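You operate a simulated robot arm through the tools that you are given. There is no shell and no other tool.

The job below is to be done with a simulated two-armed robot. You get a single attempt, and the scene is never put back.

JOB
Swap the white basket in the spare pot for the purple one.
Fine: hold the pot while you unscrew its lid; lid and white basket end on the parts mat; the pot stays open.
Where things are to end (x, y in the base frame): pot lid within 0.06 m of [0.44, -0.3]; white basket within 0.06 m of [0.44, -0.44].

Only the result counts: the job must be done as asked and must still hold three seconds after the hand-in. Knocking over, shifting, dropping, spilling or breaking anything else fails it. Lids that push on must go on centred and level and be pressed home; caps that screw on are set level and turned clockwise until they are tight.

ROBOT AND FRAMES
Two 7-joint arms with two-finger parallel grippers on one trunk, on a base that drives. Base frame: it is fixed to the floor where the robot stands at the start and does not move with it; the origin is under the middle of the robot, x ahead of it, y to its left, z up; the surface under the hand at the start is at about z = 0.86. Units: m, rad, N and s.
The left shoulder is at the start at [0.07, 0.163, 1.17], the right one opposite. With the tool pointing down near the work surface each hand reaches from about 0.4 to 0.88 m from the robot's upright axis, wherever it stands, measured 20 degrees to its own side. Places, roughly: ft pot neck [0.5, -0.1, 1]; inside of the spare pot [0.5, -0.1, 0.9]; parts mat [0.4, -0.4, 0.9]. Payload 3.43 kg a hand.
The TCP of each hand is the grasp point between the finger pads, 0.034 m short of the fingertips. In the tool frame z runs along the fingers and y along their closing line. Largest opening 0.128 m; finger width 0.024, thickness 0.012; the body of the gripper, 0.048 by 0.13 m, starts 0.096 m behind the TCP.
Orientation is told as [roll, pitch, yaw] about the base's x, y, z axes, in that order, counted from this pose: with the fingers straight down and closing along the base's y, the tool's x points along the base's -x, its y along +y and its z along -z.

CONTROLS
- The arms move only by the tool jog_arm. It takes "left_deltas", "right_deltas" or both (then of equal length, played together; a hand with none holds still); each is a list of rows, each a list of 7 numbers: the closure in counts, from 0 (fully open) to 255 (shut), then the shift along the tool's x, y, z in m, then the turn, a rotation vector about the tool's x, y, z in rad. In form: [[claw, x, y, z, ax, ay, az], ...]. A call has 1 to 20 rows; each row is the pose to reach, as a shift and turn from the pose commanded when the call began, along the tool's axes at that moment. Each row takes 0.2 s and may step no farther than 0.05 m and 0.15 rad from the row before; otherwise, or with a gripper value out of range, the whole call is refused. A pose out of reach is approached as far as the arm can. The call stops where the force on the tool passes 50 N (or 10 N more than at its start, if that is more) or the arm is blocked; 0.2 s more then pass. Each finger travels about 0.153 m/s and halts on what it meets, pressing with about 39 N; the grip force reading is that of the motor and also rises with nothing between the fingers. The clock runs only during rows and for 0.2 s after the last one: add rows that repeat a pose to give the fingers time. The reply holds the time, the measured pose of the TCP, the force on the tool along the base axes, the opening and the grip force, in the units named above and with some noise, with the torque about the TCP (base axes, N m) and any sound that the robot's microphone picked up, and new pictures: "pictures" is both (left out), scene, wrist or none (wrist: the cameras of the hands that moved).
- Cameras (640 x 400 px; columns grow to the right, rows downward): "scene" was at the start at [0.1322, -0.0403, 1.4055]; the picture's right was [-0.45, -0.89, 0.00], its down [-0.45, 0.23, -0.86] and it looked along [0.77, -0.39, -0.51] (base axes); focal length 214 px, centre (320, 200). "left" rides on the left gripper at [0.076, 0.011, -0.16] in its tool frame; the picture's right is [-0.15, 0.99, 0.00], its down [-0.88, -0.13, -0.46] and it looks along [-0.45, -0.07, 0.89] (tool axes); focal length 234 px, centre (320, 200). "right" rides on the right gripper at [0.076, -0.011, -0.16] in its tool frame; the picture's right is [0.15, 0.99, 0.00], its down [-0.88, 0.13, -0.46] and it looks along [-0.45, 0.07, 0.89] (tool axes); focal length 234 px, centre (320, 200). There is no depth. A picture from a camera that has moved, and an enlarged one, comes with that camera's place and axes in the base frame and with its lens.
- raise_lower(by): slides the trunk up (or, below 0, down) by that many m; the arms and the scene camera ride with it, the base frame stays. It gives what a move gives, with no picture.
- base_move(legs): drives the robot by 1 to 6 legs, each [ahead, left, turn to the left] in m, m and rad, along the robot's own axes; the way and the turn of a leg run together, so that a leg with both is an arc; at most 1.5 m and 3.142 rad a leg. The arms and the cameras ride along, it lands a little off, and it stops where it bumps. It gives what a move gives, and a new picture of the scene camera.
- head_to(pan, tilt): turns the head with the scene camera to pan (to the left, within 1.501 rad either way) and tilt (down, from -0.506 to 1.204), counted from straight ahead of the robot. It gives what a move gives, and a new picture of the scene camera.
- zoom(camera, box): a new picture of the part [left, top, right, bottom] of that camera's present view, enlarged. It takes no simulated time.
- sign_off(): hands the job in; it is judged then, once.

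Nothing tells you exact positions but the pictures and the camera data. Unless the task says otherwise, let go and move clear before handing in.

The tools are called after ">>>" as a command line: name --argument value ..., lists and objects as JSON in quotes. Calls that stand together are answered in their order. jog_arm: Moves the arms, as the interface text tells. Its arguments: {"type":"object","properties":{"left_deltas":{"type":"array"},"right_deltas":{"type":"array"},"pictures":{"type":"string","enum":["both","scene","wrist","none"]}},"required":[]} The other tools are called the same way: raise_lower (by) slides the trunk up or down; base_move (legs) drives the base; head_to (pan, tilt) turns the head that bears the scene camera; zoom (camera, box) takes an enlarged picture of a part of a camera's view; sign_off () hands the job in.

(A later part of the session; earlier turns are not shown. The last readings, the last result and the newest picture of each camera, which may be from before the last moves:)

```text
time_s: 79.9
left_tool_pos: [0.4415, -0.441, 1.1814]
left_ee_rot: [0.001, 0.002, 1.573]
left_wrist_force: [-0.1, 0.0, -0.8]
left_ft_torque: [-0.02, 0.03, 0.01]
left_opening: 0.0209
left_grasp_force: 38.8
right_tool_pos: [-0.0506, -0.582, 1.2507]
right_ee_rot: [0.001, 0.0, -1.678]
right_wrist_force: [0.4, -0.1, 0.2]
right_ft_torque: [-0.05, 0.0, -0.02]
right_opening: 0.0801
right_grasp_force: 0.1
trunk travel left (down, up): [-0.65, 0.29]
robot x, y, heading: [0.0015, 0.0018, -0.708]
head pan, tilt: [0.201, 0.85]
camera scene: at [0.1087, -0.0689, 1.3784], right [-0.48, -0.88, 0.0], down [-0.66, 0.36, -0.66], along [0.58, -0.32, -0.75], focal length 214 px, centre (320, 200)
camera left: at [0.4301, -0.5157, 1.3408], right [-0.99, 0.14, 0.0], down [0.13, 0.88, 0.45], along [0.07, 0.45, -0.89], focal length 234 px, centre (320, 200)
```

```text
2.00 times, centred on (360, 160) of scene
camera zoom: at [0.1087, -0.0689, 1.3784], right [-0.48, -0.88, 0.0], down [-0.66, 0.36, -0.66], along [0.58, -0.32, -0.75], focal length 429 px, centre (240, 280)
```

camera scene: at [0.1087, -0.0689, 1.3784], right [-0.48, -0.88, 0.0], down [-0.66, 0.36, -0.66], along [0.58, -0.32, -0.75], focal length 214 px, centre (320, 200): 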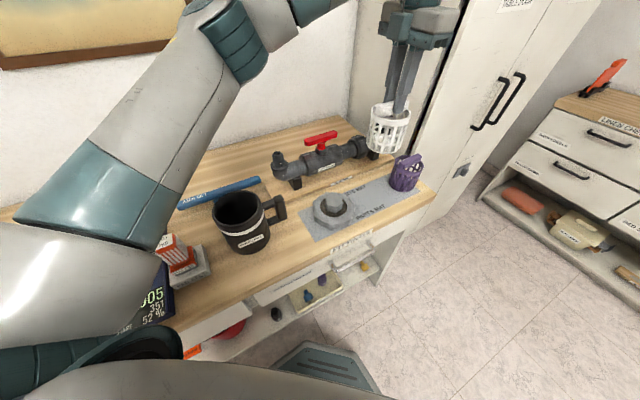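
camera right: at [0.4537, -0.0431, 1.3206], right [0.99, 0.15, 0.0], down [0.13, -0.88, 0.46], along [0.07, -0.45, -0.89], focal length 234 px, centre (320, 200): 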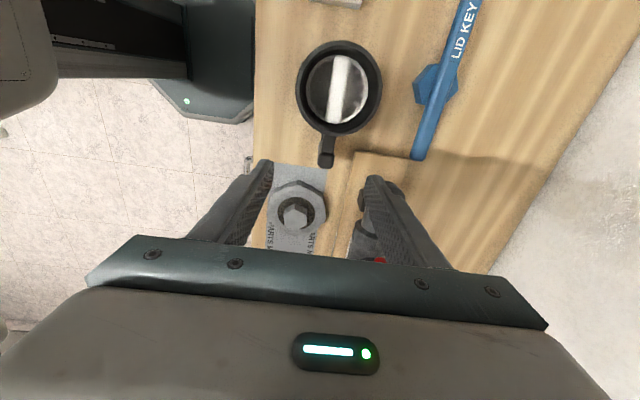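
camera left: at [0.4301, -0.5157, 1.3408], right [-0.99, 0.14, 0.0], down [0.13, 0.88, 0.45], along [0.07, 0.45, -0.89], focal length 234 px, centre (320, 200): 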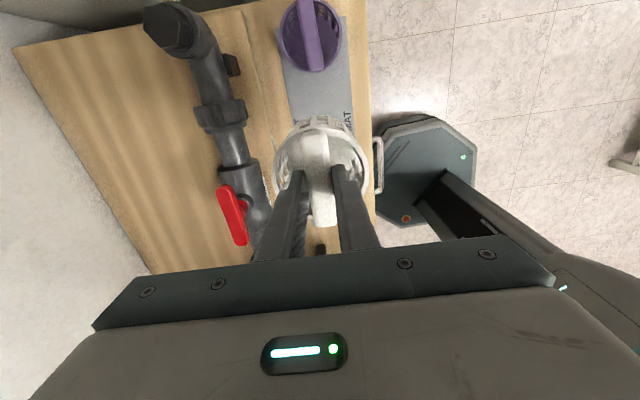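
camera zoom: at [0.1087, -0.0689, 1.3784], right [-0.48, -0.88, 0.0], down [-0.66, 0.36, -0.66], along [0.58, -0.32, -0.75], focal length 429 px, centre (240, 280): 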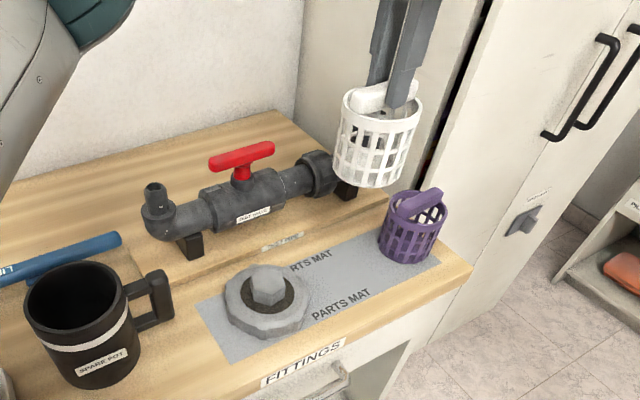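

>>> jog_arm --left_deltas '[[255, 0, 0, 0.035, 0, 0, 0], [255, 0, 0, 0.07, 0, 0, 0], [255, 0, 0, 0.105, 0, 0, 0], [255, 0, 0, 0.135, 0, 0, 0], [255, 0, 0, 0.16, 0, 0, 0], [255, 0, 0, 0.175, 0, 0, 0], [255, 0, 0, 0.175, 0, 0, 0]]'

>>> zoom --camera "scene" --box '[300, 110, 440, 250]'

```text
time_s: 81.5
left_tool_pos: [0.4393, -0.4405, 1.0057]
left_ee_rot: [-0.001, 0.0, 1.573]
left_wrist_force: [-0.3, -0.1, 0.4]
left_ft_torque: [0.01, 0.02, 0.03]
left_opening: 0.0212
left_grasp_force: 39.3
right_tool_pos: [-0.0522, -0.5844, 1.2503]
right_ee_rot: [-0.001, 0.0, -1.678]
right_wrist_force: [0.3, -0.2, -0.7]
right_ft_torque: [0.0, 0.0, 0.01]
right_opening: 0.0804
right_grasp_force: 0.0
trunk travel left (down, up): [-0.65, 0.29]
robot x, y, heading: [0.0003, 0.0029, -0.708]
head pan, tilt: [0.201, 0.85]
camera scene: at [0.1078, -0.07, 1.3784], right [-0.48, -0.87, 0.0], down [-0.66, 0.36, -0.66], along [0.58, -0.32, -0.75], focal length 214 px, centre (320, 200)
camera left: at [0.4276, -0.5163, 1.1654], right [-0.99, 0.14, 0.0], down [0.13, 0.88, 0.46], along [0.07, 0.45, -0.89], focal length 234 px, centre (320, 200)
```

scene: 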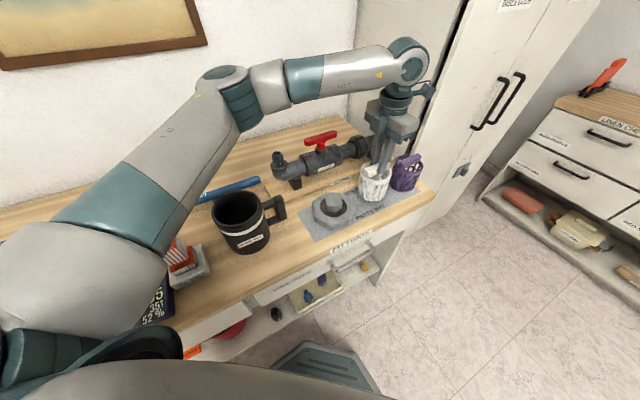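
left: 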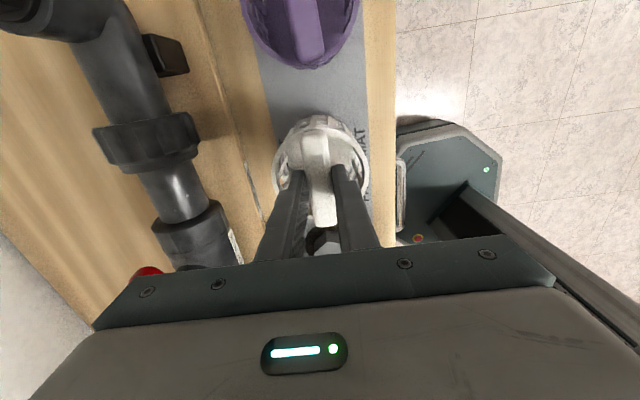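

```text
2.86 times, centred on (370, 180) of scene
camera zoom: at [0.1078, -0.07, 1.3784], right [-0.48, -0.87, 0.0], down [-0.66, 0.36, -0.66], along [0.58, -0.32, -0.75], focal length 613 px, centre (177, 257)
```

zoom: 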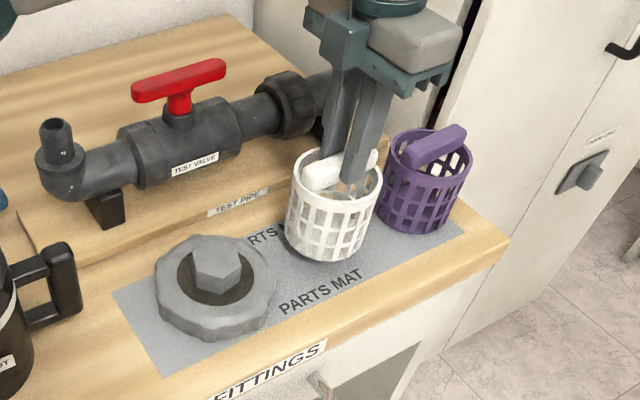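

>>> jog_arm --left_deltas '[[255, 0, 0, 0.004, 0, 0, 0], [255, 0, 0, 0.008, 0, 0, 0], [255, 0, 0, 0.012, 0, 0, 0], [255, 0, 0, 0.015, 0, 0, 0], [255, 0, 0, 0.018, 0, 0, 0]]' --pictures "none"

```text
time_s: 82.7
left_tool_pos: [0.4402, -0.4407, 0.9878]
left_ee_rot: [0.0, 0.001, 1.574]
left_wrist_force: [-0.9, 0.5, -1.3]
left_ft_torque: [-0.05, -0.03, -0.02]
left_opening: 0.0208
left_grasp_force: 39.0
right_tool_pos: [-0.0527, -0.5851, 1.2501]
right_ee_rot: [0.0, -0.001, -1.676]
right_wrist_force: [0.2, -0.4, 0.4]
right_ft_torque: [0.02, -0.01, 0.01]
right_opening: 0.0803
right_grasp_force: 0.2
trunk travel left (down, up): [-0.65, 0.29]
robot x, y, heading: [-0.001, 0.0037, -0.702]
head pan, tilt: [0.201, 0.85]
```

>>> jog_arm --left_deltas '[[255, 0, 0, 0.002, 0, 0, 0], [255, 0, 0, 0.004, 0, 0, 0], [255, 0, 0, 0.006, 0, 0, 0], [255, 0, 0, 0.006, 0, 0, 0]]' --pictures "none"

>>> zoom --camera "scene" --box '[340, 140, 440, 220]'

```text
time_s: 83.7
left_tool_pos: [0.4393, -0.4402, 0.9841]
left_ee_rot: [-0.001, 0.004, 1.571]
left_wrist_force: [0.7, -0.7, 13.7]
left_ft_torque: [0.22, -0.03, -0.01]
left_opening: 0.0209
left_grasp_force: 39.4
right_tool_pos: [-0.0534, -0.5837, 1.2502]
right_ee_rot: [0.001, 0.0, -1.679]
right_wrist_force: [0.3, 0.7, -1.1]
right_ft_torque: [0.0, 0.0, 0.02]
right_opening: 0.0806
right_grasp_force: 0.0
trunk travel left (down, up): [-0.65, 0.29]
robot x, y, heading: [0.0009, -0.0, -0.707]
head pan, tilt: [0.201, 0.85]
```

```text
5.00 times, centred on (390, 180) of scene
camera zoom: at [0.1071, -0.0692, 1.3788], right [-0.48, -0.87, 0.0], down [-0.66, 0.36, -0.66], along [0.58, -0.32, -0.75], focal length 1072 px, centre (-30, 300)
```

zoom: 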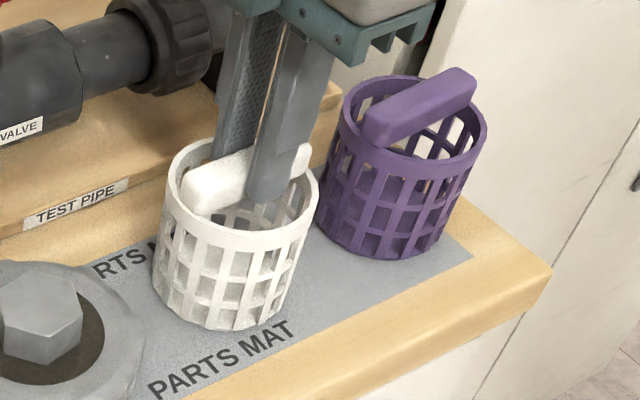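

The white basket is on the mat at (0.44, -0.44), pressing about 14 N. Releasing and rising straight up.

>>> jog_arm --left_deltas '[[225, 0, 0, -0.0015, 0, 0, 0], [200, 0, 0, -0.0015, 0, 0, 0], [175, 0, 0, -0.0015, 0, 0, 0], [175, 0, 0, -0.0015, 0, 0, 0], [175, 0, 0, -0.008, 0, 0, 0], [175, 0, 0, -0.02, 0, 0, 0], [175, 0, 0, -0.04, 0, 0, 0], [175, 0, 0, -0.07, 0, 0, 0], [175, 0, 0, -0.1, 0, 0, 0], [175, 0, 0, -0.14, 0, 0, 0], [175, 0, 0, -0.14, 0, 0, 0]]'

>>> zoom --camera "left" --box '[200, 0, 440, 220]'

>>> zoom --camera "scene" --box '[300, 130, 440, 250]'

```text
time_s: 86.1
left_tool_pos: [0.4394, -0.44, 1.1241]
left_ee_rot: [0.001, 0.001, 1.573]
left_wrist_force: [0.2, -0.2, 0.5]
left_ft_torque: [0.0, 0.01, 0.01]
left_opening: 0.0401
left_grasp_force: 0.0
right_tool_pos: [-0.0517, -0.5849, 1.2499]
right_ee_rot: [0.0, 0.001, -1.676]
right_wrist_force: [0.0, 0.3, 0.1]
right_ft_torque: [0.03, 0.01, 0.0]
right_opening: 0.0803
right_grasp_force: 0.1
trunk travel left (down, up): [-0.65, 0.29]
robot x, y, heading: [-0.0002, -0.0003, -0.711]
head pan, tilt: [0.201, 0.85]
camera scene: at [0.1085, -0.0704, 1.3783], right [-0.48, -0.87, 0.0], down [-0.66, 0.36, -0.66], along [0.58, -0.32, -0.75], focal length 214 px, centre (320, 200)
camera left: at [0.4288, -0.5157, 1.2821], right [-0.99, 0.14, 0.0], down [0.13, 0.88, 0.46], along [0.07, 0.45, -0.89], focal length 234 px, centre (320, 200)
```

scene: 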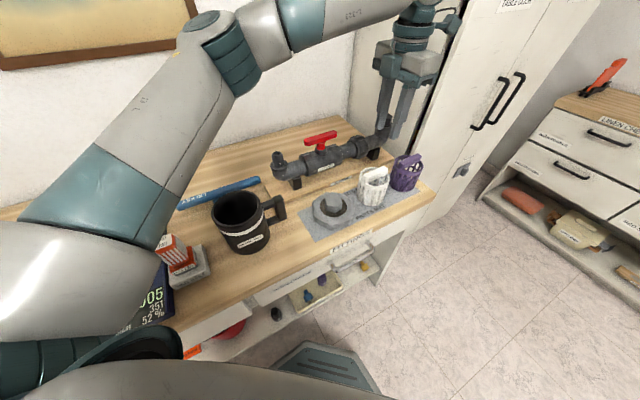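
left: 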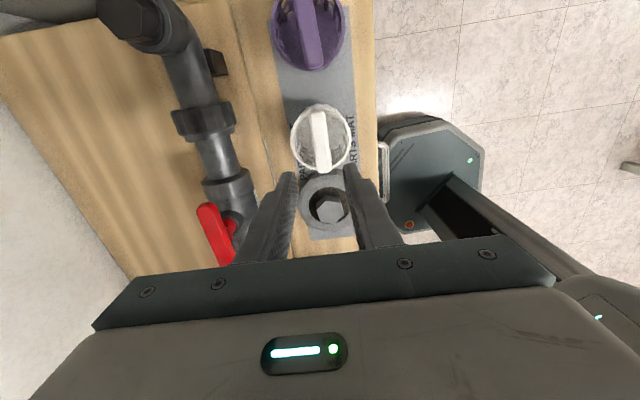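

```text
1.82 times, centred on (320, 110) of left
camera zoom: at [0.4288, -0.5157, 1.2821], right [-0.99, 0.14, 0.0], down [0.13, 0.88, 0.46], along [0.07, 0.45, -0.89], focal length 426 px, centre (320, 364)
```

zoom: 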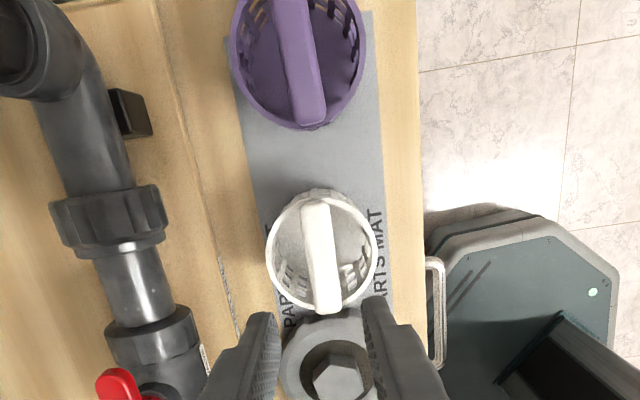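

```text
3.33 times, centred on (370, 190) of scene
camera zoom: at [0.1085, -0.0704, 1.3783], right [-0.48, -0.87, 0.0], down [-0.66, 0.36, -0.66], along [0.58, -0.32, -0.75], focal length 715 px, centre (153, 233)
```

zoom: 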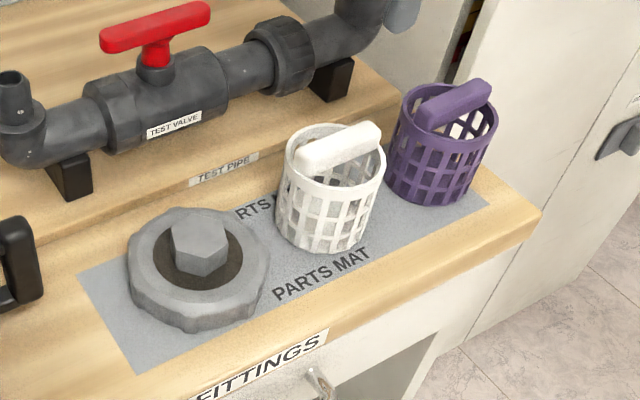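

The lid and white basket are both on the mat. I'll move the left hand over the purple basket.

>>> jog_arm --left_deltas '[[175, 0.02, 0.002, -0.02, 0, 0, 0], [175, 0.045, 0.005, -0.04, 0, 0, 0], [175, 0.075, 0.008, -0.056, 0, 0, 0], [175, 0.105, 0.011, -0.056, 0, 0, 0], [175, 0.133, 0.0144, -0.056, 0, 0, 0], [175, 0.133, 0.0144, -0.056, 0, 0, 0]]'

>>> zoom --camera "left" --box '[230, 60, 410, 220]'

>>> zoom --camera "scene" --box '[340, 130, 440, 220]'

```text
time_s: 87.5
left_tool_pos: [0.4281, -0.5568, 1.1747]
left_ee_rot: [-0.001, 0.003, 1.573]
left_wrist_force: [0.5, -0.1, -0.4]
left_ft_torque: [-0.03, 0.02, -0.02]
left_opening: 0.0403
left_grasp_force: 0.0
left hand out of reach, approached as far as the arm can: row 5, 6
right_tool_pos: [-0.0506, -0.5828, 1.25]
right_ee_rot: [-0.001, 0.0, -1.678]
right_wrist_force: [0.4, -0.5, 0.0]
right_ft_torque: [-0.01, 0.0, 0.01]
right_opening: 0.0803
right_grasp_force: 0.0
trunk travel left (down, up): [-0.65, 0.29]
robot x, y, heading: [0.0017, 0.0027, -0.715]
head pan, tilt: [0.201, 0.85]
camera scene: at [0.109, -0.0693, 1.3784], right [-0.48, -0.88, 0.0], down [-0.66, 0.36, -0.66], along [0.58, -0.32, -0.75], focal length 214 px, centre (320, 200)
camera left: at [0.4153, -0.6322, 1.3342], right [-0.99, 0.14, 0.0], down [0.13, 0.88, 0.45], along [0.07, 0.45, -0.89], focal length 234 px, centre (320, 200)
```

scene: 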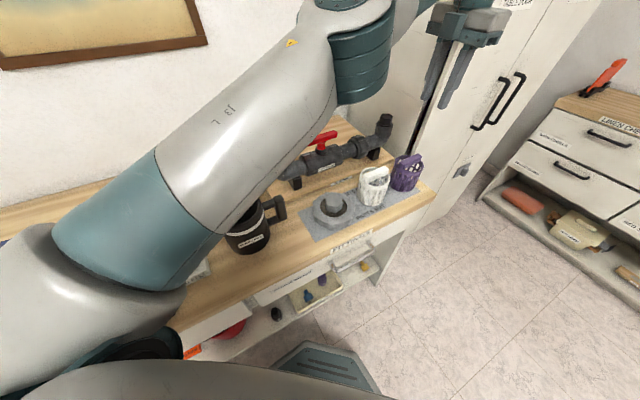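
left: 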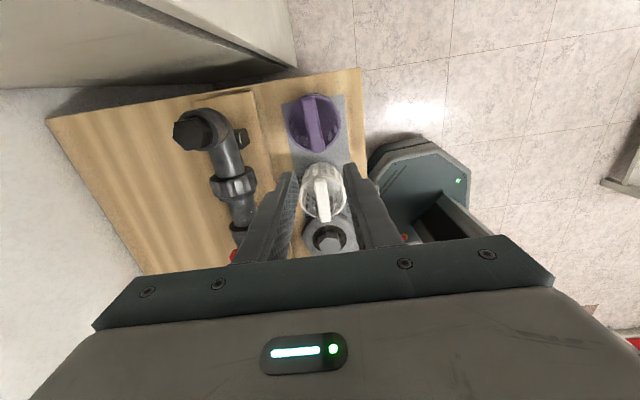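

```text
2.50 times, centred on (320, 140) of left
camera zoom: at [0.4153, -0.6322, 1.3342], right [-0.99, 0.14, 0.0], down [0.13, 0.88, 0.45], along [0.07, 0.45, -0.89], focal length 585 px, centre (320, 350)
```

zoom: 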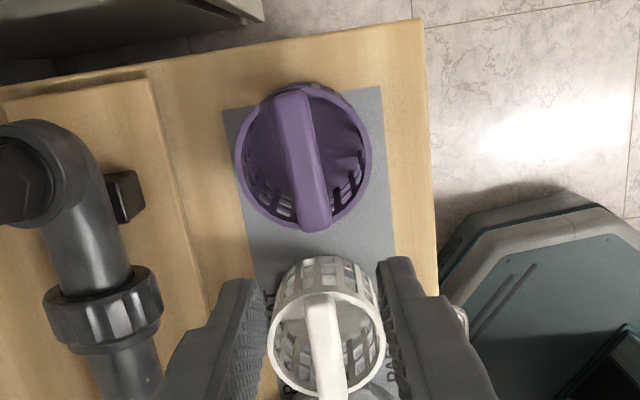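

```text
4.44 times, centred on (390, 175) of scene
camera zoom: at [0.109, -0.0693, 1.3784], right [-0.48, -0.88, 0.0], down [-0.66, 0.36, -0.66], along [0.58, -0.32, -0.75], focal length 953 px, centre (9, 311)
```

zoom: 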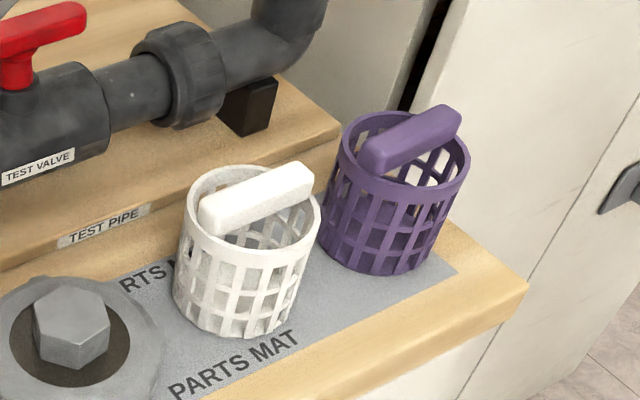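

The left arm is about 2 cm short of the purple basket, whose bar is centered at about (0.434, -0.574) along y. I'll pull back a little and turn the base another 0.2 rad right for comfortable reach.

>>> jog_arm --left_deltas '[[175, -0.04, 0, 0, 0, 0, 0], [175, -0.08, 0, -0.01, 0, 0, 0], [175, -0.107, 0, -0.02, 0, 0, 0], [175, -0.107, 0, -0.02, 0, 0, 0]]' --pictures "none"

>>> base_move --legs '[[0, 0, -0.22]]'

```text
time_s: 88.5
left_tool_pos: [0.428, -0.4505, 1.1948]
left_ee_rot: [0.0, 0.0, 1.574]
left_wrist_force: [-0.2, -0.8, -0.1]
left_ft_torque: [-0.02, -0.03, -0.01]
left_opening: 0.0401
left_grasp_force: 0.0
right_tool_pos: [-0.0505, -0.5849, 1.2507]
right_ee_rot: [-0.001, 0.001, -1.676]
right_wrist_force: [-0.7, 0.1, -0.2]
right_ft_torque: [0.01, 0.02, 0.0]
right_opening: 0.0802
right_grasp_force: 0.0
trunk travel left (down, up): [-0.65, 0.29]
robot x, y, heading: [0.0031, -0.0021, -0.711]
head pan, tilt: [0.201, 0.85]
```

```text
time_s: 89.7
left_tool_pos: [0.3218, -0.5324, 1.1943]
left_ee_rot: [-0.001, -0.001, 1.356]
left_wrist_force: [1.1, 0.0, -0.3]
left_ft_torque: [-0.04, 0.02, -0.02]
left_opening: 0.04
left_grasp_force: 0.0
right_tool_pos: [-0.1755, -0.5595, 1.2514]
right_ee_rot: [0.0, 0.0, -1.894]
right_wrist_force: [-0.1, -0.3, -0.3]
right_ft_torque: [0.01, -0.06, 0.0]
right_opening: 0.0805
right_grasp_force: 0.0
trunk travel left (down, up): [-0.65, 0.29]
robot x, y, heading: [-0.0009, 0.0001, -0.923]
head pan, tilt: [0.201, 0.85]
camera scene: at [0.0902, -0.0914, 1.3784], right [-0.66, -0.75, 0.0], down [-0.56, 0.5, -0.66], along [0.5, -0.44, -0.75], focal length 214 px, centre (320, 200)
```

scene: 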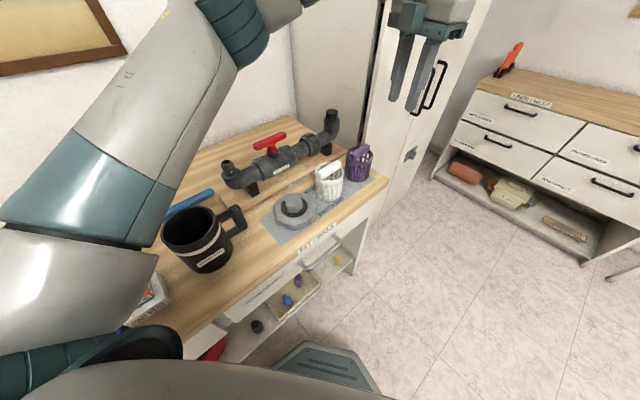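

>>> jog_arm --left_deltas '[[175, 0.0042, -0.0296, 0, 0, 0, -0.06], [175, 0.0084, -0.0593, 0, 0, 0, -0.12], [175, 0.0125, -0.0889, 0, 0, 0, -0.18], [175, 0.0167, -0.1185, 0.015, 0, 0, -0.215], [175, 0.0167, -0.1185, 0.03, 0, 0, -0.215], [175, 0.0167, -0.1185, 0.03, 0, 0, -0.215]]'

>>> zoom --camera "left" --box '[240, 80, 400, 220]'

>>> zoom --camera "scene" --box '[280, 90, 420, 230]'

```text
time_s: 91.1
left_tool_pos: [0.4346, -0.5746, 1.1627]
left_ee_rot: [-0.001, -0.001, 1.57]
left_wrist_force: [-0.2, 0.4, -0.5]
left_ft_torque: [0.02, 0.01, -0.01]
left_opening: 0.0399
left_grasp_force: 0.0
right_tool_pos: [-0.1756, -0.5603, 1.25]
right_ee_rot: [-0.001, -0.001, -1.894]
right_wrist_force: [0.4, -0.6, -0.5]
right_ft_torque: [0.0, 0.05, 0.02]
right_opening: 0.0801
right_grasp_force: 0.0
trunk travel left (down, up): [-0.65, 0.29]
robot x, y, heading: [0.0032, 0.0039, -0.919]
head pan, tilt: [0.201, 0.85]
camera scene: at [0.0901, -0.0912, 1.3785], right [-0.66, -0.75, 0.0], down [-0.56, 0.5, -0.66], along [0.5, -0.44, -0.75], focal length 214 px, centre (320, 200)
camera left: at [0.4222, -0.6503, 1.3227], right [-0.99, 0.15, 0.0], down [0.13, 0.88, 0.46], along [0.07, 0.45, -0.89], focal length 234 px, centre (320, 200)
```

scene: 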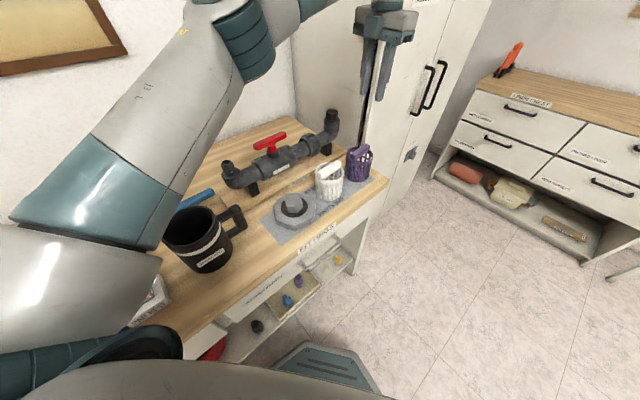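
left: 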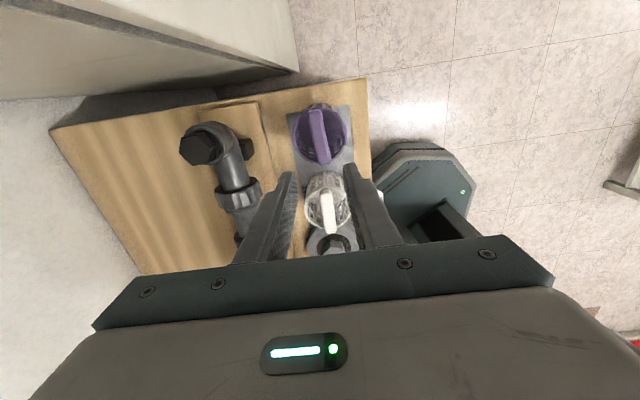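

```text
2.86 times, centred on (320, 150) of left
camera zoom: at [0.4222, -0.6503, 1.3227], right [-0.99, 0.15, 0.0], down [0.13, 0.88, 0.46], along [0.07, 0.45, -0.89], focal length 669 px, centre (320, 343)
```

zoom: 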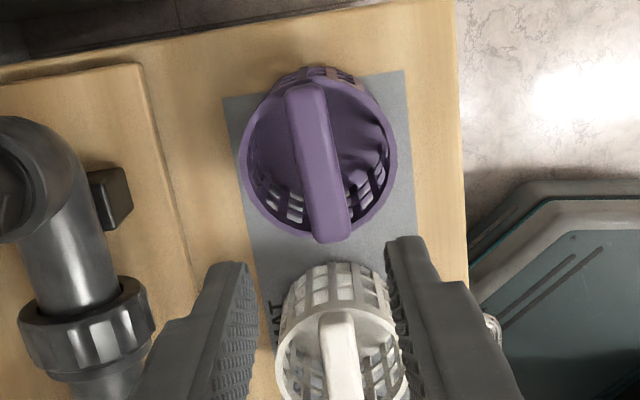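

```text
2.86 times, centred on (350, 160) of scene
camera zoom: at [0.0901, -0.0912, 1.3785], right [-0.66, -0.75, 0.0], down [-0.56, 0.5, -0.66], along [0.5, -0.44, -0.75], focal length 613 px, centre (234, 314)
```

zoom: 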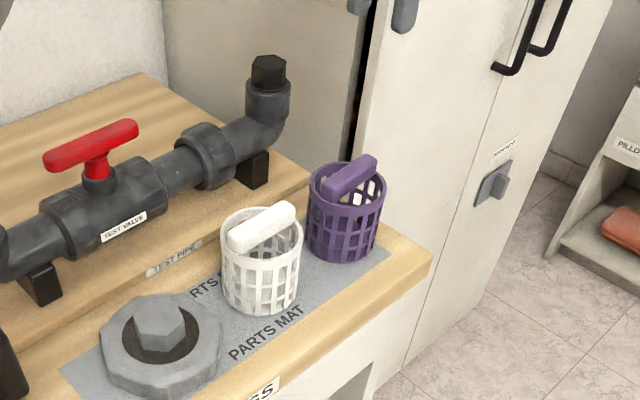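

The hand is right above the purple bar, centered at about (0.434, -0.574). Descending to just above it for a check.

>>> jog_arm --left_deltas '[[175, 0, 0, 0.04, 0, 0, -0.02], [175, 0, 0, 0.08, 0, 0, -0.03], [175, 0, 0, 0.115, 0, 0, -0.03], [175, 0, 0, 0.14, 0, 0, -0.03], [175, 0, 0, 0.14, 0, 0, -0.03]]'

>>> zoom --camera "left" --box '[220, 100, 420, 260]'

>>> zoom --camera "scene" --box '[280, 90, 420, 230]'

```text
time_s: 92.3
left_tool_pos: [0.4336, -0.5733, 1.0268]
left_ee_rot: [0.001, 0.0, 1.602]
left_wrist_force: [-0.6, -0.4, -0.7]
left_ft_torque: [-0.01, -0.01, 0.0]
left_opening: 0.0404
left_grasp_force: 0.1
right_tool_pos: [-0.1761, -0.5595, 1.251]
right_ee_rot: [-0.001, 0.001, -1.895]
right_wrist_force: [0.0, -0.1, -0.5]
right_ft_torque: [-0.02, -0.03, -0.02]
right_opening: 0.0802
right_grasp_force: 0.1
trunk travel left (down, up): [-0.65, 0.29]
robot x, y, heading: [-0.0014, 0.0021, -0.923]
head pan, tilt: [0.201, 0.85]
camera scene: at [0.0898, -0.091, 1.3785], right [-0.66, -0.75, 0.0], down [-0.56, 0.5, -0.66], along [0.5, -0.44, -0.75], focal length 214 px, centre (320, 200)
camera left: at [0.4237, -0.6499, 1.1846], right [-0.99, 0.12, 0.0], down [0.1, 0.88, 0.46], along [0.05, 0.45, -0.89], focal length 234 px, centre (320, 200)
```

scene: 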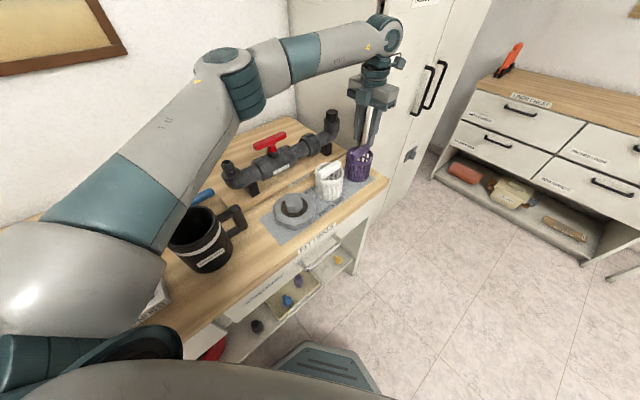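
left: 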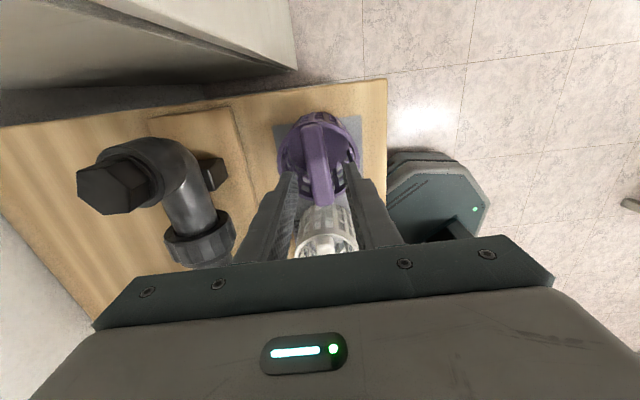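

```text
2.50 times, centred on (320, 180) of left
camera zoom: at [0.4237, -0.6499, 1.1846], right [-0.99, 0.12, 0.0], down [0.1, 0.88, 0.46], along [0.05, 0.45, -0.89], focal length 585 px, centre (320, 250)
```

zoom: 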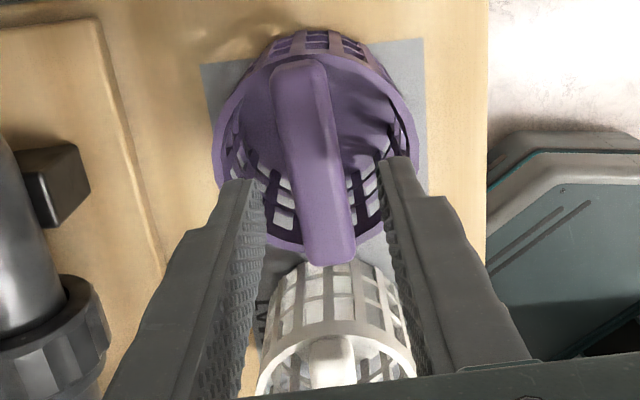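

```text
2.86 times, centred on (350, 160) of scene
camera zoom: at [0.0898, -0.091, 1.3785], right [-0.66, -0.75, 0.0], down [-0.56, 0.5, -0.66], along [0.5, -0.44, -0.75], focal length 613 px, centre (234, 314)
```

zoom: 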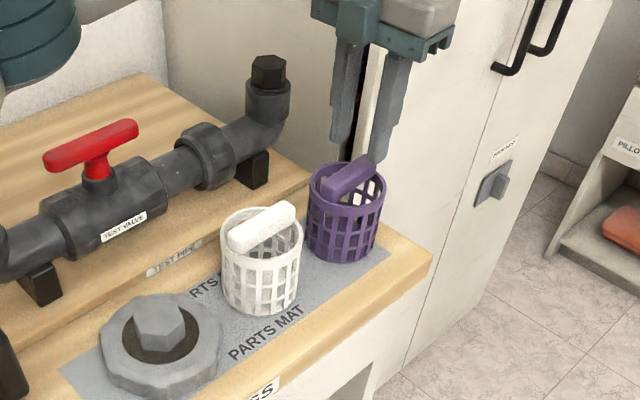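

The fingers straddle the purple bar evenly. Descending to grip depth and closing.

>>> jog_arm --left_deltas '[[175, 0, 0, 0.015, 0, 0, 0], [175, 0, 0, 0.03, 0, 0, 0], [175, 0, 0, 0.038, 0, 0, 0], [175, 0, 0, 0.042, 0, 0, 0], [175, 0, 0, 0.042, 0, 0, 0], [195, 0, 0, 0.042, 0, 0, 0], [210, 0, 0, 0.042, 0, 0, 0], [255, 0, 0, 0.042, 0, 0, 0], [255, 0, 0, 0.042, 0, 0, 0]]'

>>> zoom --camera "scene" --box '[280, 90, 420, 230]'

```text
time_s: 94.3
left_tool_pos: [0.4345, -0.5745, 0.9833]
left_ee_rot: [0.001, -0.002, 1.602]
left_wrist_force: [-0.1, 0.0, 0.3]
left_ft_torque: [0.03, -0.02, 0.03]
left_opening: 0.021
left_grasp_force: 39.5
right_tool_pos: [-0.1763, -0.5604, 1.2513]
right_ee_rot: [0.0, 0.001, -1.893]
right_wrist_force: [0.6, 1.2, -0.4]
right_ft_torque: [0.0, -0.03, -0.02]
right_opening: 0.0804
right_grasp_force: 0.1
trunk travel left (down, up): [-0.65, 0.29]
robot x, y, heading: [-0.0001, 0.0015, -0.924]
head pan, tilt: [0.201, 0.85]
camera scene: at [0.0904, -0.0913, 1.3784], right [-0.66, -0.75, 0.0], down [-0.56, 0.5, -0.66], along [0.5, -0.44, -0.75], focal length 214 px, centre (320, 200)
camera left: at [0.4243, -0.6498, 1.142], right [-0.99, 0.12, 0.0], down [0.1, 0.88, 0.46], along [0.05, 0.45, -0.89], focal length 234 px, centre (320, 200)
```

scene: 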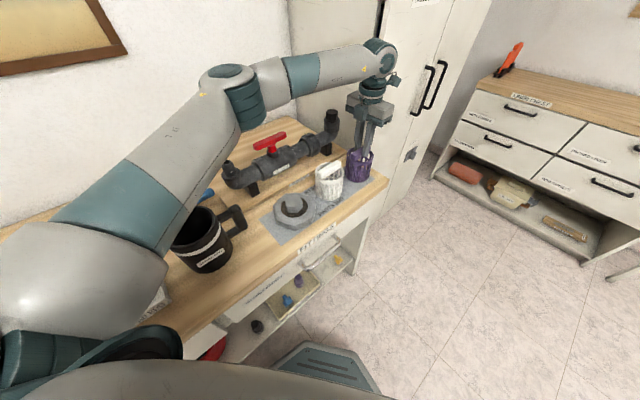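
left: 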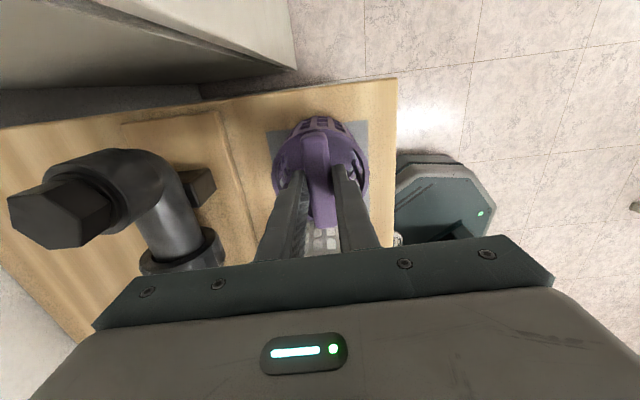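

```text
2.86 times, centred on (350, 160) of scene
camera zoom: at [0.0904, -0.0913, 1.3784], right [-0.66, -0.75, 0.0], down [-0.56, 0.5, -0.66], along [0.5, -0.44, -0.75], focal length 613 px, centre (234, 314)
```

zoom: 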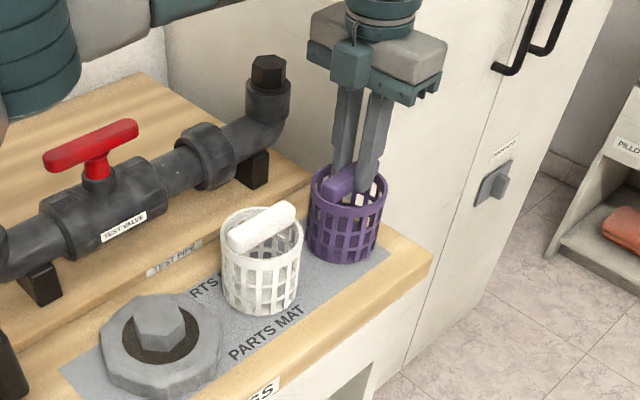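

The purple basket is gripped. Lifting straight up, then back along the mat at height.

>>> jog_arm --left_deltas '[[255, 0, 0, -0.005, 0, 0, 0], [255, 0, 0, -0.015, 0, 0, 0], [255, 0, 0, -0.035, 0, 0, 0], [255, 0, 0, -0.06, 0, 0, 0], [255, 0, 0, -0.09, 0, 0, 0], [255, 0, 0, -0.12, 0, 0, 0], [255, 0, 0, -0.15, 0, 0, 0], [255, 0, 0, -0.18, 0, 0, 0], [255, 0, 0, -0.21, 0, 0, 0], [255, -0.03, 0, -0.225, 0, 0, 0], [255, -0.065, 0, -0.225, 0, 0, 0], [255, -0.1, 0, -0.225, 0, 0, 0], [255, -0.135, 0, -0.225, 0, 0, 0], [255, -0.16, 0, -0.225, 0, 0, 0], [255, -0.16, 0, -0.225, 0, 0, 0]]'

```text
time_s: 97.5
left_tool_pos: [0.4284, -0.4136, 1.2073]
left_ee_rot: [0.001, -0.001, 1.603]
left_wrist_force: [0.2, 0.2, -1.1]
left_ft_torque: [-0.01, 0.0, 0.0]
left_opening: 0.0209
left_grasp_force: 39.4
right_tool_pos: [-0.1761, -0.5604, 1.2507]
right_ee_rot: [0.001, 0.001, -1.894]
right_wrist_force: [-0.8, -0.8, -0.1]
right_ft_torque: [0.05, -0.01, -0.01]
right_opening: 0.0803
right_grasp_force: 0.2
trunk travel left (down, up): [-0.65, 0.29]
robot x, y, heading: [0.0044, -0.0021, -0.919]
head pan, tilt: [0.201, 0.85]
camera scene: at [0.0901, -0.092, 1.3784], right [-0.66, -0.75, 0.0], down [-0.56, 0.5, -0.66], along [0.5, -0.44, -0.75], focal length 214 px, centre (320, 200)
camera left: at [0.4188, -0.4897, 1.3658], right [-0.99, 0.12, 0.0], down [0.1, 0.88, 0.46], along [0.05, 0.45, -0.89], focal length 234 px, centre (320, 200)
```

scene: 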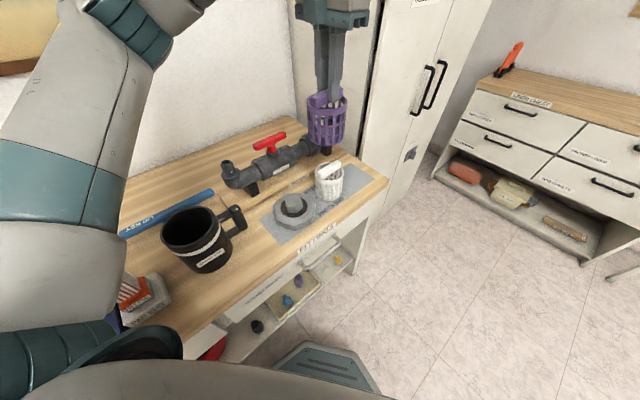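
left: 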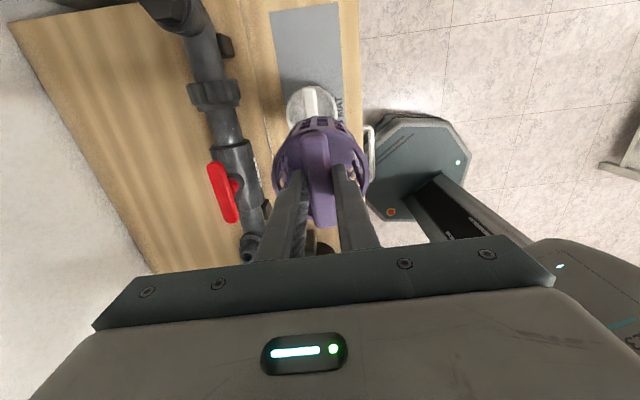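

The purple basket is up and clear. I'll turn the base back to the heading I used when removing the white basket.

>>> base_move --legs '[[0, 0, 0.215]]'

```text
time_s: 98.7
left_tool_pos: [0.5067, -0.3134, 1.2073]
left_ee_rot: [0.001, 0.001, 1.815]
left_wrist_force: [-1.0, 0.1, -0.2]
left_ft_torque: [0.02, 0.01, -0.02]
left_opening: 0.0208
left_grasp_force: 39.1
right_tool_pos: [-0.0531, -0.5852, 1.2515]
right_ee_rot: [0.001, -0.001, -1.681]
right_wrist_force: [-0.2, -0.9, 0.1]
right_ft_torque: [-0.03, 0.03, 0.02]
right_opening: 0.0801
right_grasp_force: 0.1
trunk travel left (down, up): [-0.65, 0.29]
robot x, y, heading: [-0.0004, -0.002, -0.709]
head pan, tilt: [0.201, 0.85]
camera scene: at [0.1079, -0.0705, 1.3784], right [-0.49, -0.87, 0.0], down [-0.66, 0.37, -0.66], along [0.58, -0.32, -0.75], focal length 214 px, centre (320, 200)
```

scene: 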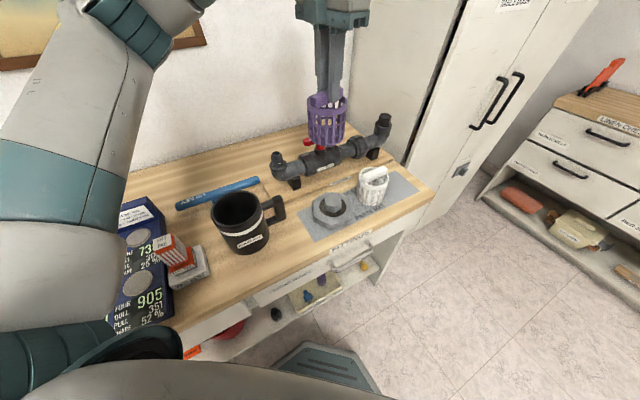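

Now carrying the purple basket over the pot and re-aligning its orientation.

>>> jog_arm --left_deltas '[[255, -0.0369, -0.0052, 0, 0, 0, 0.035], [255, -0.0738, -0.0104, 0, 0, 0, 0.07], [255, -0.1107, -0.0156, 0, 0, 0, 0.105], [255, -0.1475, -0.0209, 0, 0, 0, 0.14], [255, -0.1844, -0.0261, 0, 0, 0, 0.175], [255, -0.2213, -0.0313, 0, 0, 0, 0.21], [255, -0.2582, -0.0365, 0, 0, 0, 0.242], [255, -0.2582, -0.0365, 0, 0, 0, 0.242], [255, -0.2582, -0.0365, 0, 0, 0, 0.242]]'

>>> zoom --camera "left" --box '[220, 40, 420, 240]'

>>> zoom --camera "scene" --box '[150, 60, 330, 260]'

```text
time_s: 100.7
left_tool_pos: [0.4784, -0.0547, 1.207]
left_ee_rot: [0.0, 0.002, 1.573]
left_wrist_force: [0.0, -0.1, -1.4]
left_ft_torque: [-0.02, 0.0, 0.02]
left_opening: 0.0213
left_grasp_force: 38.9
right_tool_pos: [-0.0545, -0.5842, 1.2508]
right_ee_rot: [0.001, -0.001, -1.68]
right_wrist_force: [0.2, -0.6, 0.2]
right_ft_torque: [0.01, 0.0, -0.03]
right_opening: 0.0804
right_grasp_force: 0.1
trunk travel left (down, up): [-0.65, 0.29]
robot x, y, heading: [-0.0017, 0.0006, -0.707]
head pan, tilt: [0.201, 0.85]
camera scene: at [0.1077, -0.07, 1.3784], right [-0.49, -0.87, 0.0], down [-0.66, 0.37, -0.66], along [0.58, -0.32, -0.75], focal length 214 px, centre (320, 200)
camera left: at [0.4671, -0.1301, 1.3657], right [-0.99, 0.14, 0.0], down [0.13, 0.88, 0.45], along [0.07, 0.45, -0.89], focal length 234 px, centre (320, 200)
```

scene: 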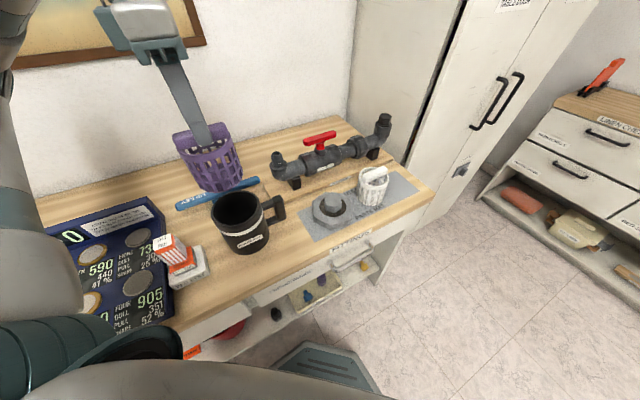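
left: 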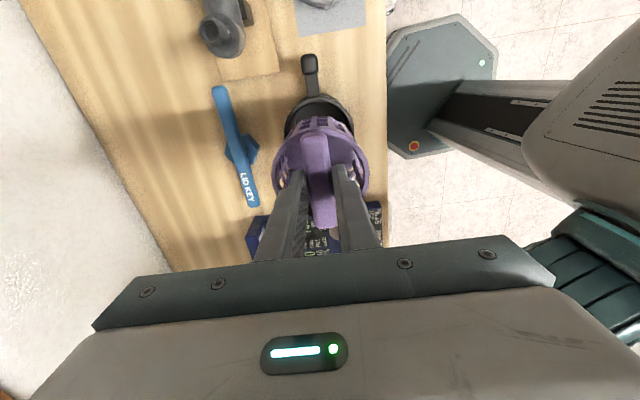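

```text
2.00 times, centred on (320, 140) of left
camera zoom: at [0.4671, -0.1301, 1.3657], right [-0.99, 0.14, 0.0], down [0.13, 0.88, 0.45], along [0.07, 0.45, -0.89], focal length 468 px, centre (320, 320)
```

zoom: 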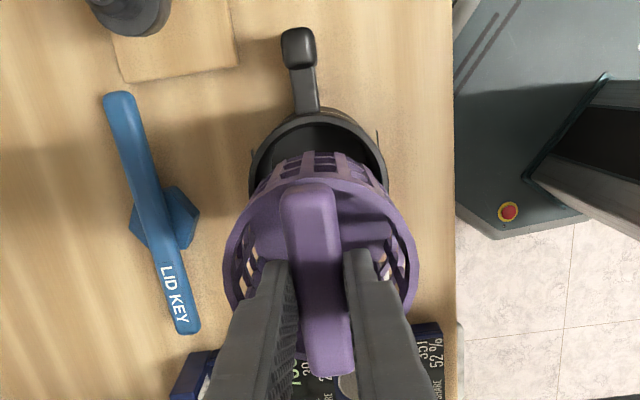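

```text
2.00 times, centred on (240, 160) of scene
camera zoom: at [0.1077, -0.07, 1.3784], right [-0.49, -0.87, 0.0], down [-0.66, 0.37, -0.66], along [0.58, -0.32, -0.75], focal length 429 px, centre (480, 280)
```

zoom: 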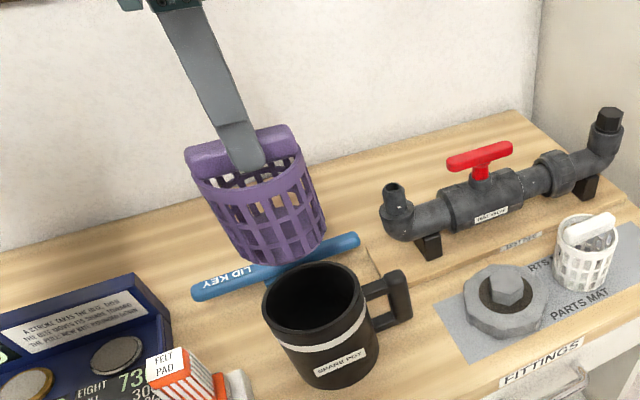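

The basket is above the pot opening. I'll lower it to just above the rim and check centering.

>>> jog_arm --left_deltas '[[255, 0, -0.001, 0.03, 0, 0, 0], [255, 0, -0.001, 0.06, 0, 0, 0], [255, 0, -0.001, 0.085, 0, 0, 0], [255, 0, -0.001, 0.085, 0, 0, 0]]'

>>> zoom --camera "left" --box '[220, 60, 420, 240]'

>>> zoom --camera "scene" --box '[180, 120, 300, 260]'

```text
time_s: 101.7
left_tool_pos: [0.4784, -0.0527, 1.1209]
left_ee_rot: [-0.001, 0.001, 1.573]
left_wrist_force: [-0.1, 0.7, -1.1]
left_ft_torque: [0.02, -0.05, 0.03]
left_opening: 0.0208
left_grasp_force: 39.1
right_tool_pos: [-0.0538, -0.5847, 1.251]
right_ee_rot: [-0.001, 0.001, -1.68]
right_wrist_force: [0.1, 0.3, 0.0]
right_ft_torque: [0.02, -0.04, 0.01]
right_opening: 0.0803
right_grasp_force: 0.0
trunk travel left (down, up): [-0.65, 0.29]
robot x, y, heading: [0.0003, 0.0016, -0.705]
head pan, tilt: [0.201, 0.85]
camera scene: at [0.1075, -0.0703, 1.3784], right [-0.49, -0.87, 0.0], down [-0.66, 0.37, -0.66], along [0.58, -0.32, -0.75], focal length 214 px, centre (320, 200)
camera left: at [0.4672, -0.1289, 1.2808], right [-0.99, 0.14, 0.0], down [0.13, 0.88, 0.45], along [0.07, 0.45, -0.89], focal length 234 px, centre (320, 200)
```

scene: 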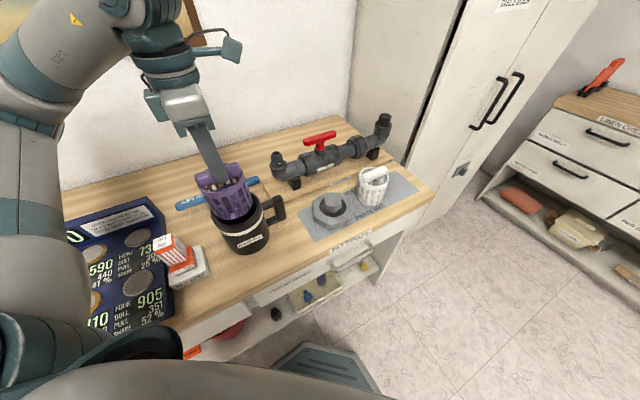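
left: 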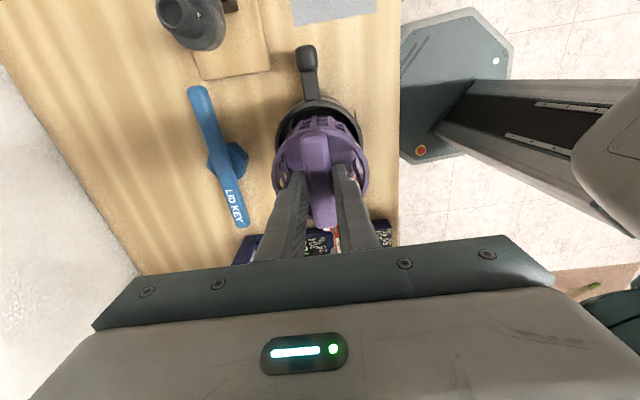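

```text
2.22 times, centred on (320, 150) of left
camera zoom: at [0.4672, -0.1289, 1.2808], right [-0.99, 0.14, 0.0], down [0.13, 0.88, 0.45], along [0.07, 0.45, -0.89], focal length 520 px, centre (320, 311)
```

zoom: 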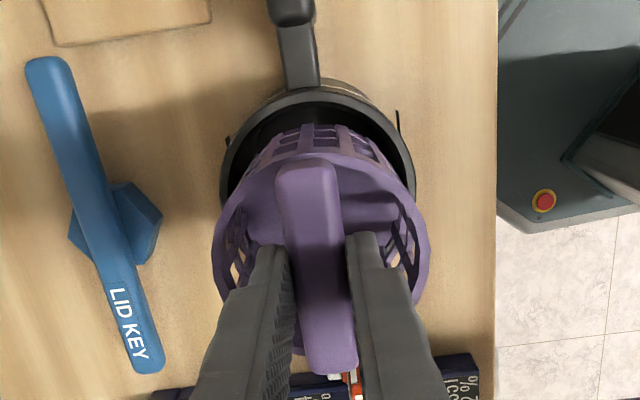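

```text
2.86 times, centred on (240, 190) of scene
camera zoom: at [0.1075, -0.0703, 1.3784], right [-0.49, -0.87, 0.0], down [-0.66, 0.37, -0.66], along [0.58, -0.32, -0.75], focal length 613 px, centre (549, 229)
```

zoom: 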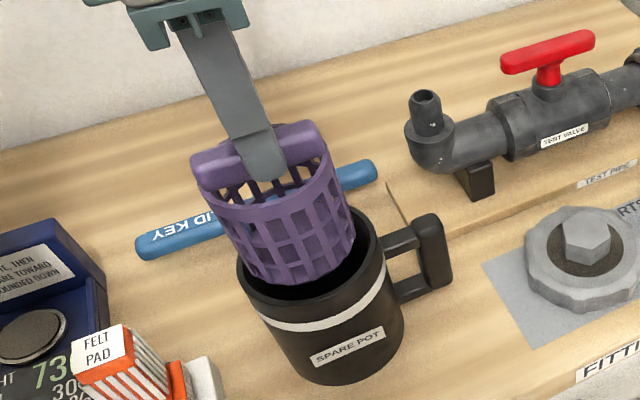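

Centering looks good. Lowering into the pot gradually.

>>> jog_arm --left_deltas '[[255, 0, 0, 0.01, 0, 0, 0], [255, 0, 0, 0.02, 0, 0, 0], [255, 0, 0, 0.03, 0, 0, 0], [255, 0, 0, 0.04, 0, 0, 0], [255, 0, 0, 0.05, 0, 0, 0], [255, 0, 0, 0.06, 0, 0, 0]]' --pictures "none"

>>> zoom --camera "left" --box '[220, 60, 420, 240]'

>>> zoom --camera "scene" --box '[180, 120, 300, 260]'

```text
time_s: 103.1
left_tool_pos: [0.481, -0.0536, 1.0628]
left_ee_rot: [0.0, 0.001, 1.572]
left_wrist_force: [-0.3, -0.7, -0.5]
left_ft_torque: [-0.04, -0.01, 0.0]
left_opening: 0.021
left_grasp_force: 39.6
right_tool_pos: [-0.0529, -0.583, 1.2504]
right_ee_rot: [-0.001, 0.0, -1.681]
right_wrist_force: [-0.5, -0.1, -0.7]
right_ft_torque: [0.01, -0.02, -0.01]
right_opening: 0.0805
right_grasp_force: 0.1
trunk travel left (down, up): [-0.65, 0.29]
robot x, y, heading: [0.0013, -0.0026, -0.71]
head pan, tilt: [0.201, 0.85]
```

```text
2.22 times, centred on (320, 150) of left
camera zoom: at [0.4688, -0.1294, 1.2208], right [-0.99, 0.14, 0.0], down [0.13, 0.88, 0.45], along [0.07, 0.45, -0.89], focal length 520 px, centre (320, 311)
```

zoom: 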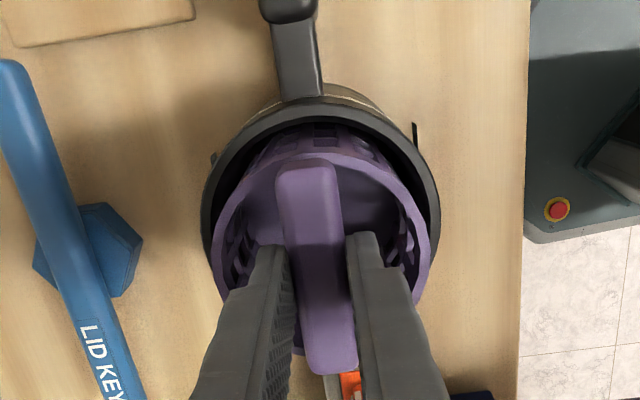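

```text
2.86 times, centred on (240, 190) of scene
camera zoom: at [0.108, -0.0703, 1.3784], right [-0.49, -0.87, 0.0], down [-0.66, 0.37, -0.66], along [0.58, -0.32, -0.75], focal length 613 px, centre (549, 229)
```

zoom: 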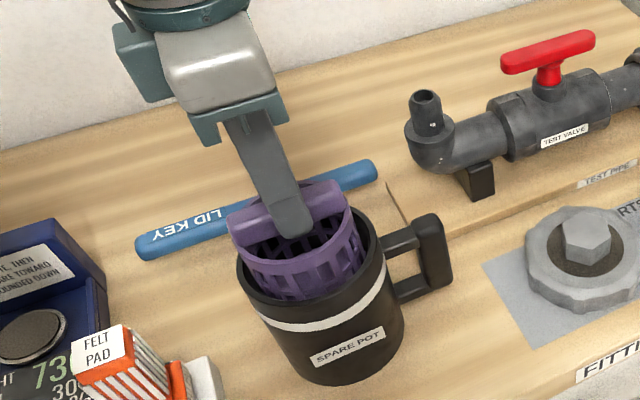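

>>> jog_arm --left_deltas '[[255, 0, 0, 0.01, 0, 0, 0], [255, 0, 0, 0.02, 0, 0, 0], [255, 0, 0, 0.03, 0, 0, 0], [255, 0, 0, 0.04, 0, 0, 0], [255, 0, 0, 0.05, 0, 0, 0], [255, 0, 0, 0.056, 0, 0, 0], [255, 0, 0, 0.062, 0, 0, 0]]' --pictures "none"

>>> zoom --camera "left" --box '[220, 60, 420, 240]'

```text
time_s: 104.7
left_tool_pos: [0.4799, -0.0529, 0.9996]
left_ee_rot: [0.001, 0.001, 1.573]
left_wrist_force: [0.3, -0.3, -0.4]
left_ft_torque: [-0.01, 0.03, 0.03]
left_opening: 0.021
left_grasp_force: 38.7
right_tool_pos: [-0.0541, -0.584, 1.2517]
right_ee_rot: [0.0, 0.0, -1.68]
right_wrist_force: [-0.9, -0.3, 0.4]
right_ft_torque: [0.0, -0.01, -0.02]
right_opening: 0.0803
right_grasp_force: 0.1
trunk travel left (down, up): [-0.65, 0.29]
robot x, y, heading: [0.0002, -0.0018, -0.711]
head pan, tilt: [0.201, 0.85]
```

```text
2.22 times, centred on (320, 150) of left
camera zoom: at [0.4681, -0.129, 1.1586], right [-0.99, 0.14, 0.0], down [0.13, 0.88, 0.46], along [0.07, 0.45, -0.89], focal length 520 px, centre (320, 311)
```

zoom: 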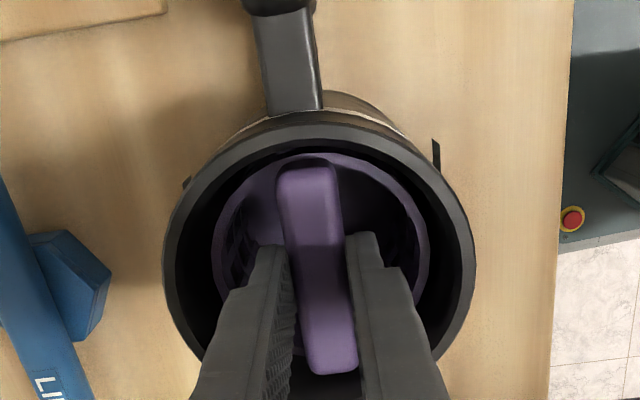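

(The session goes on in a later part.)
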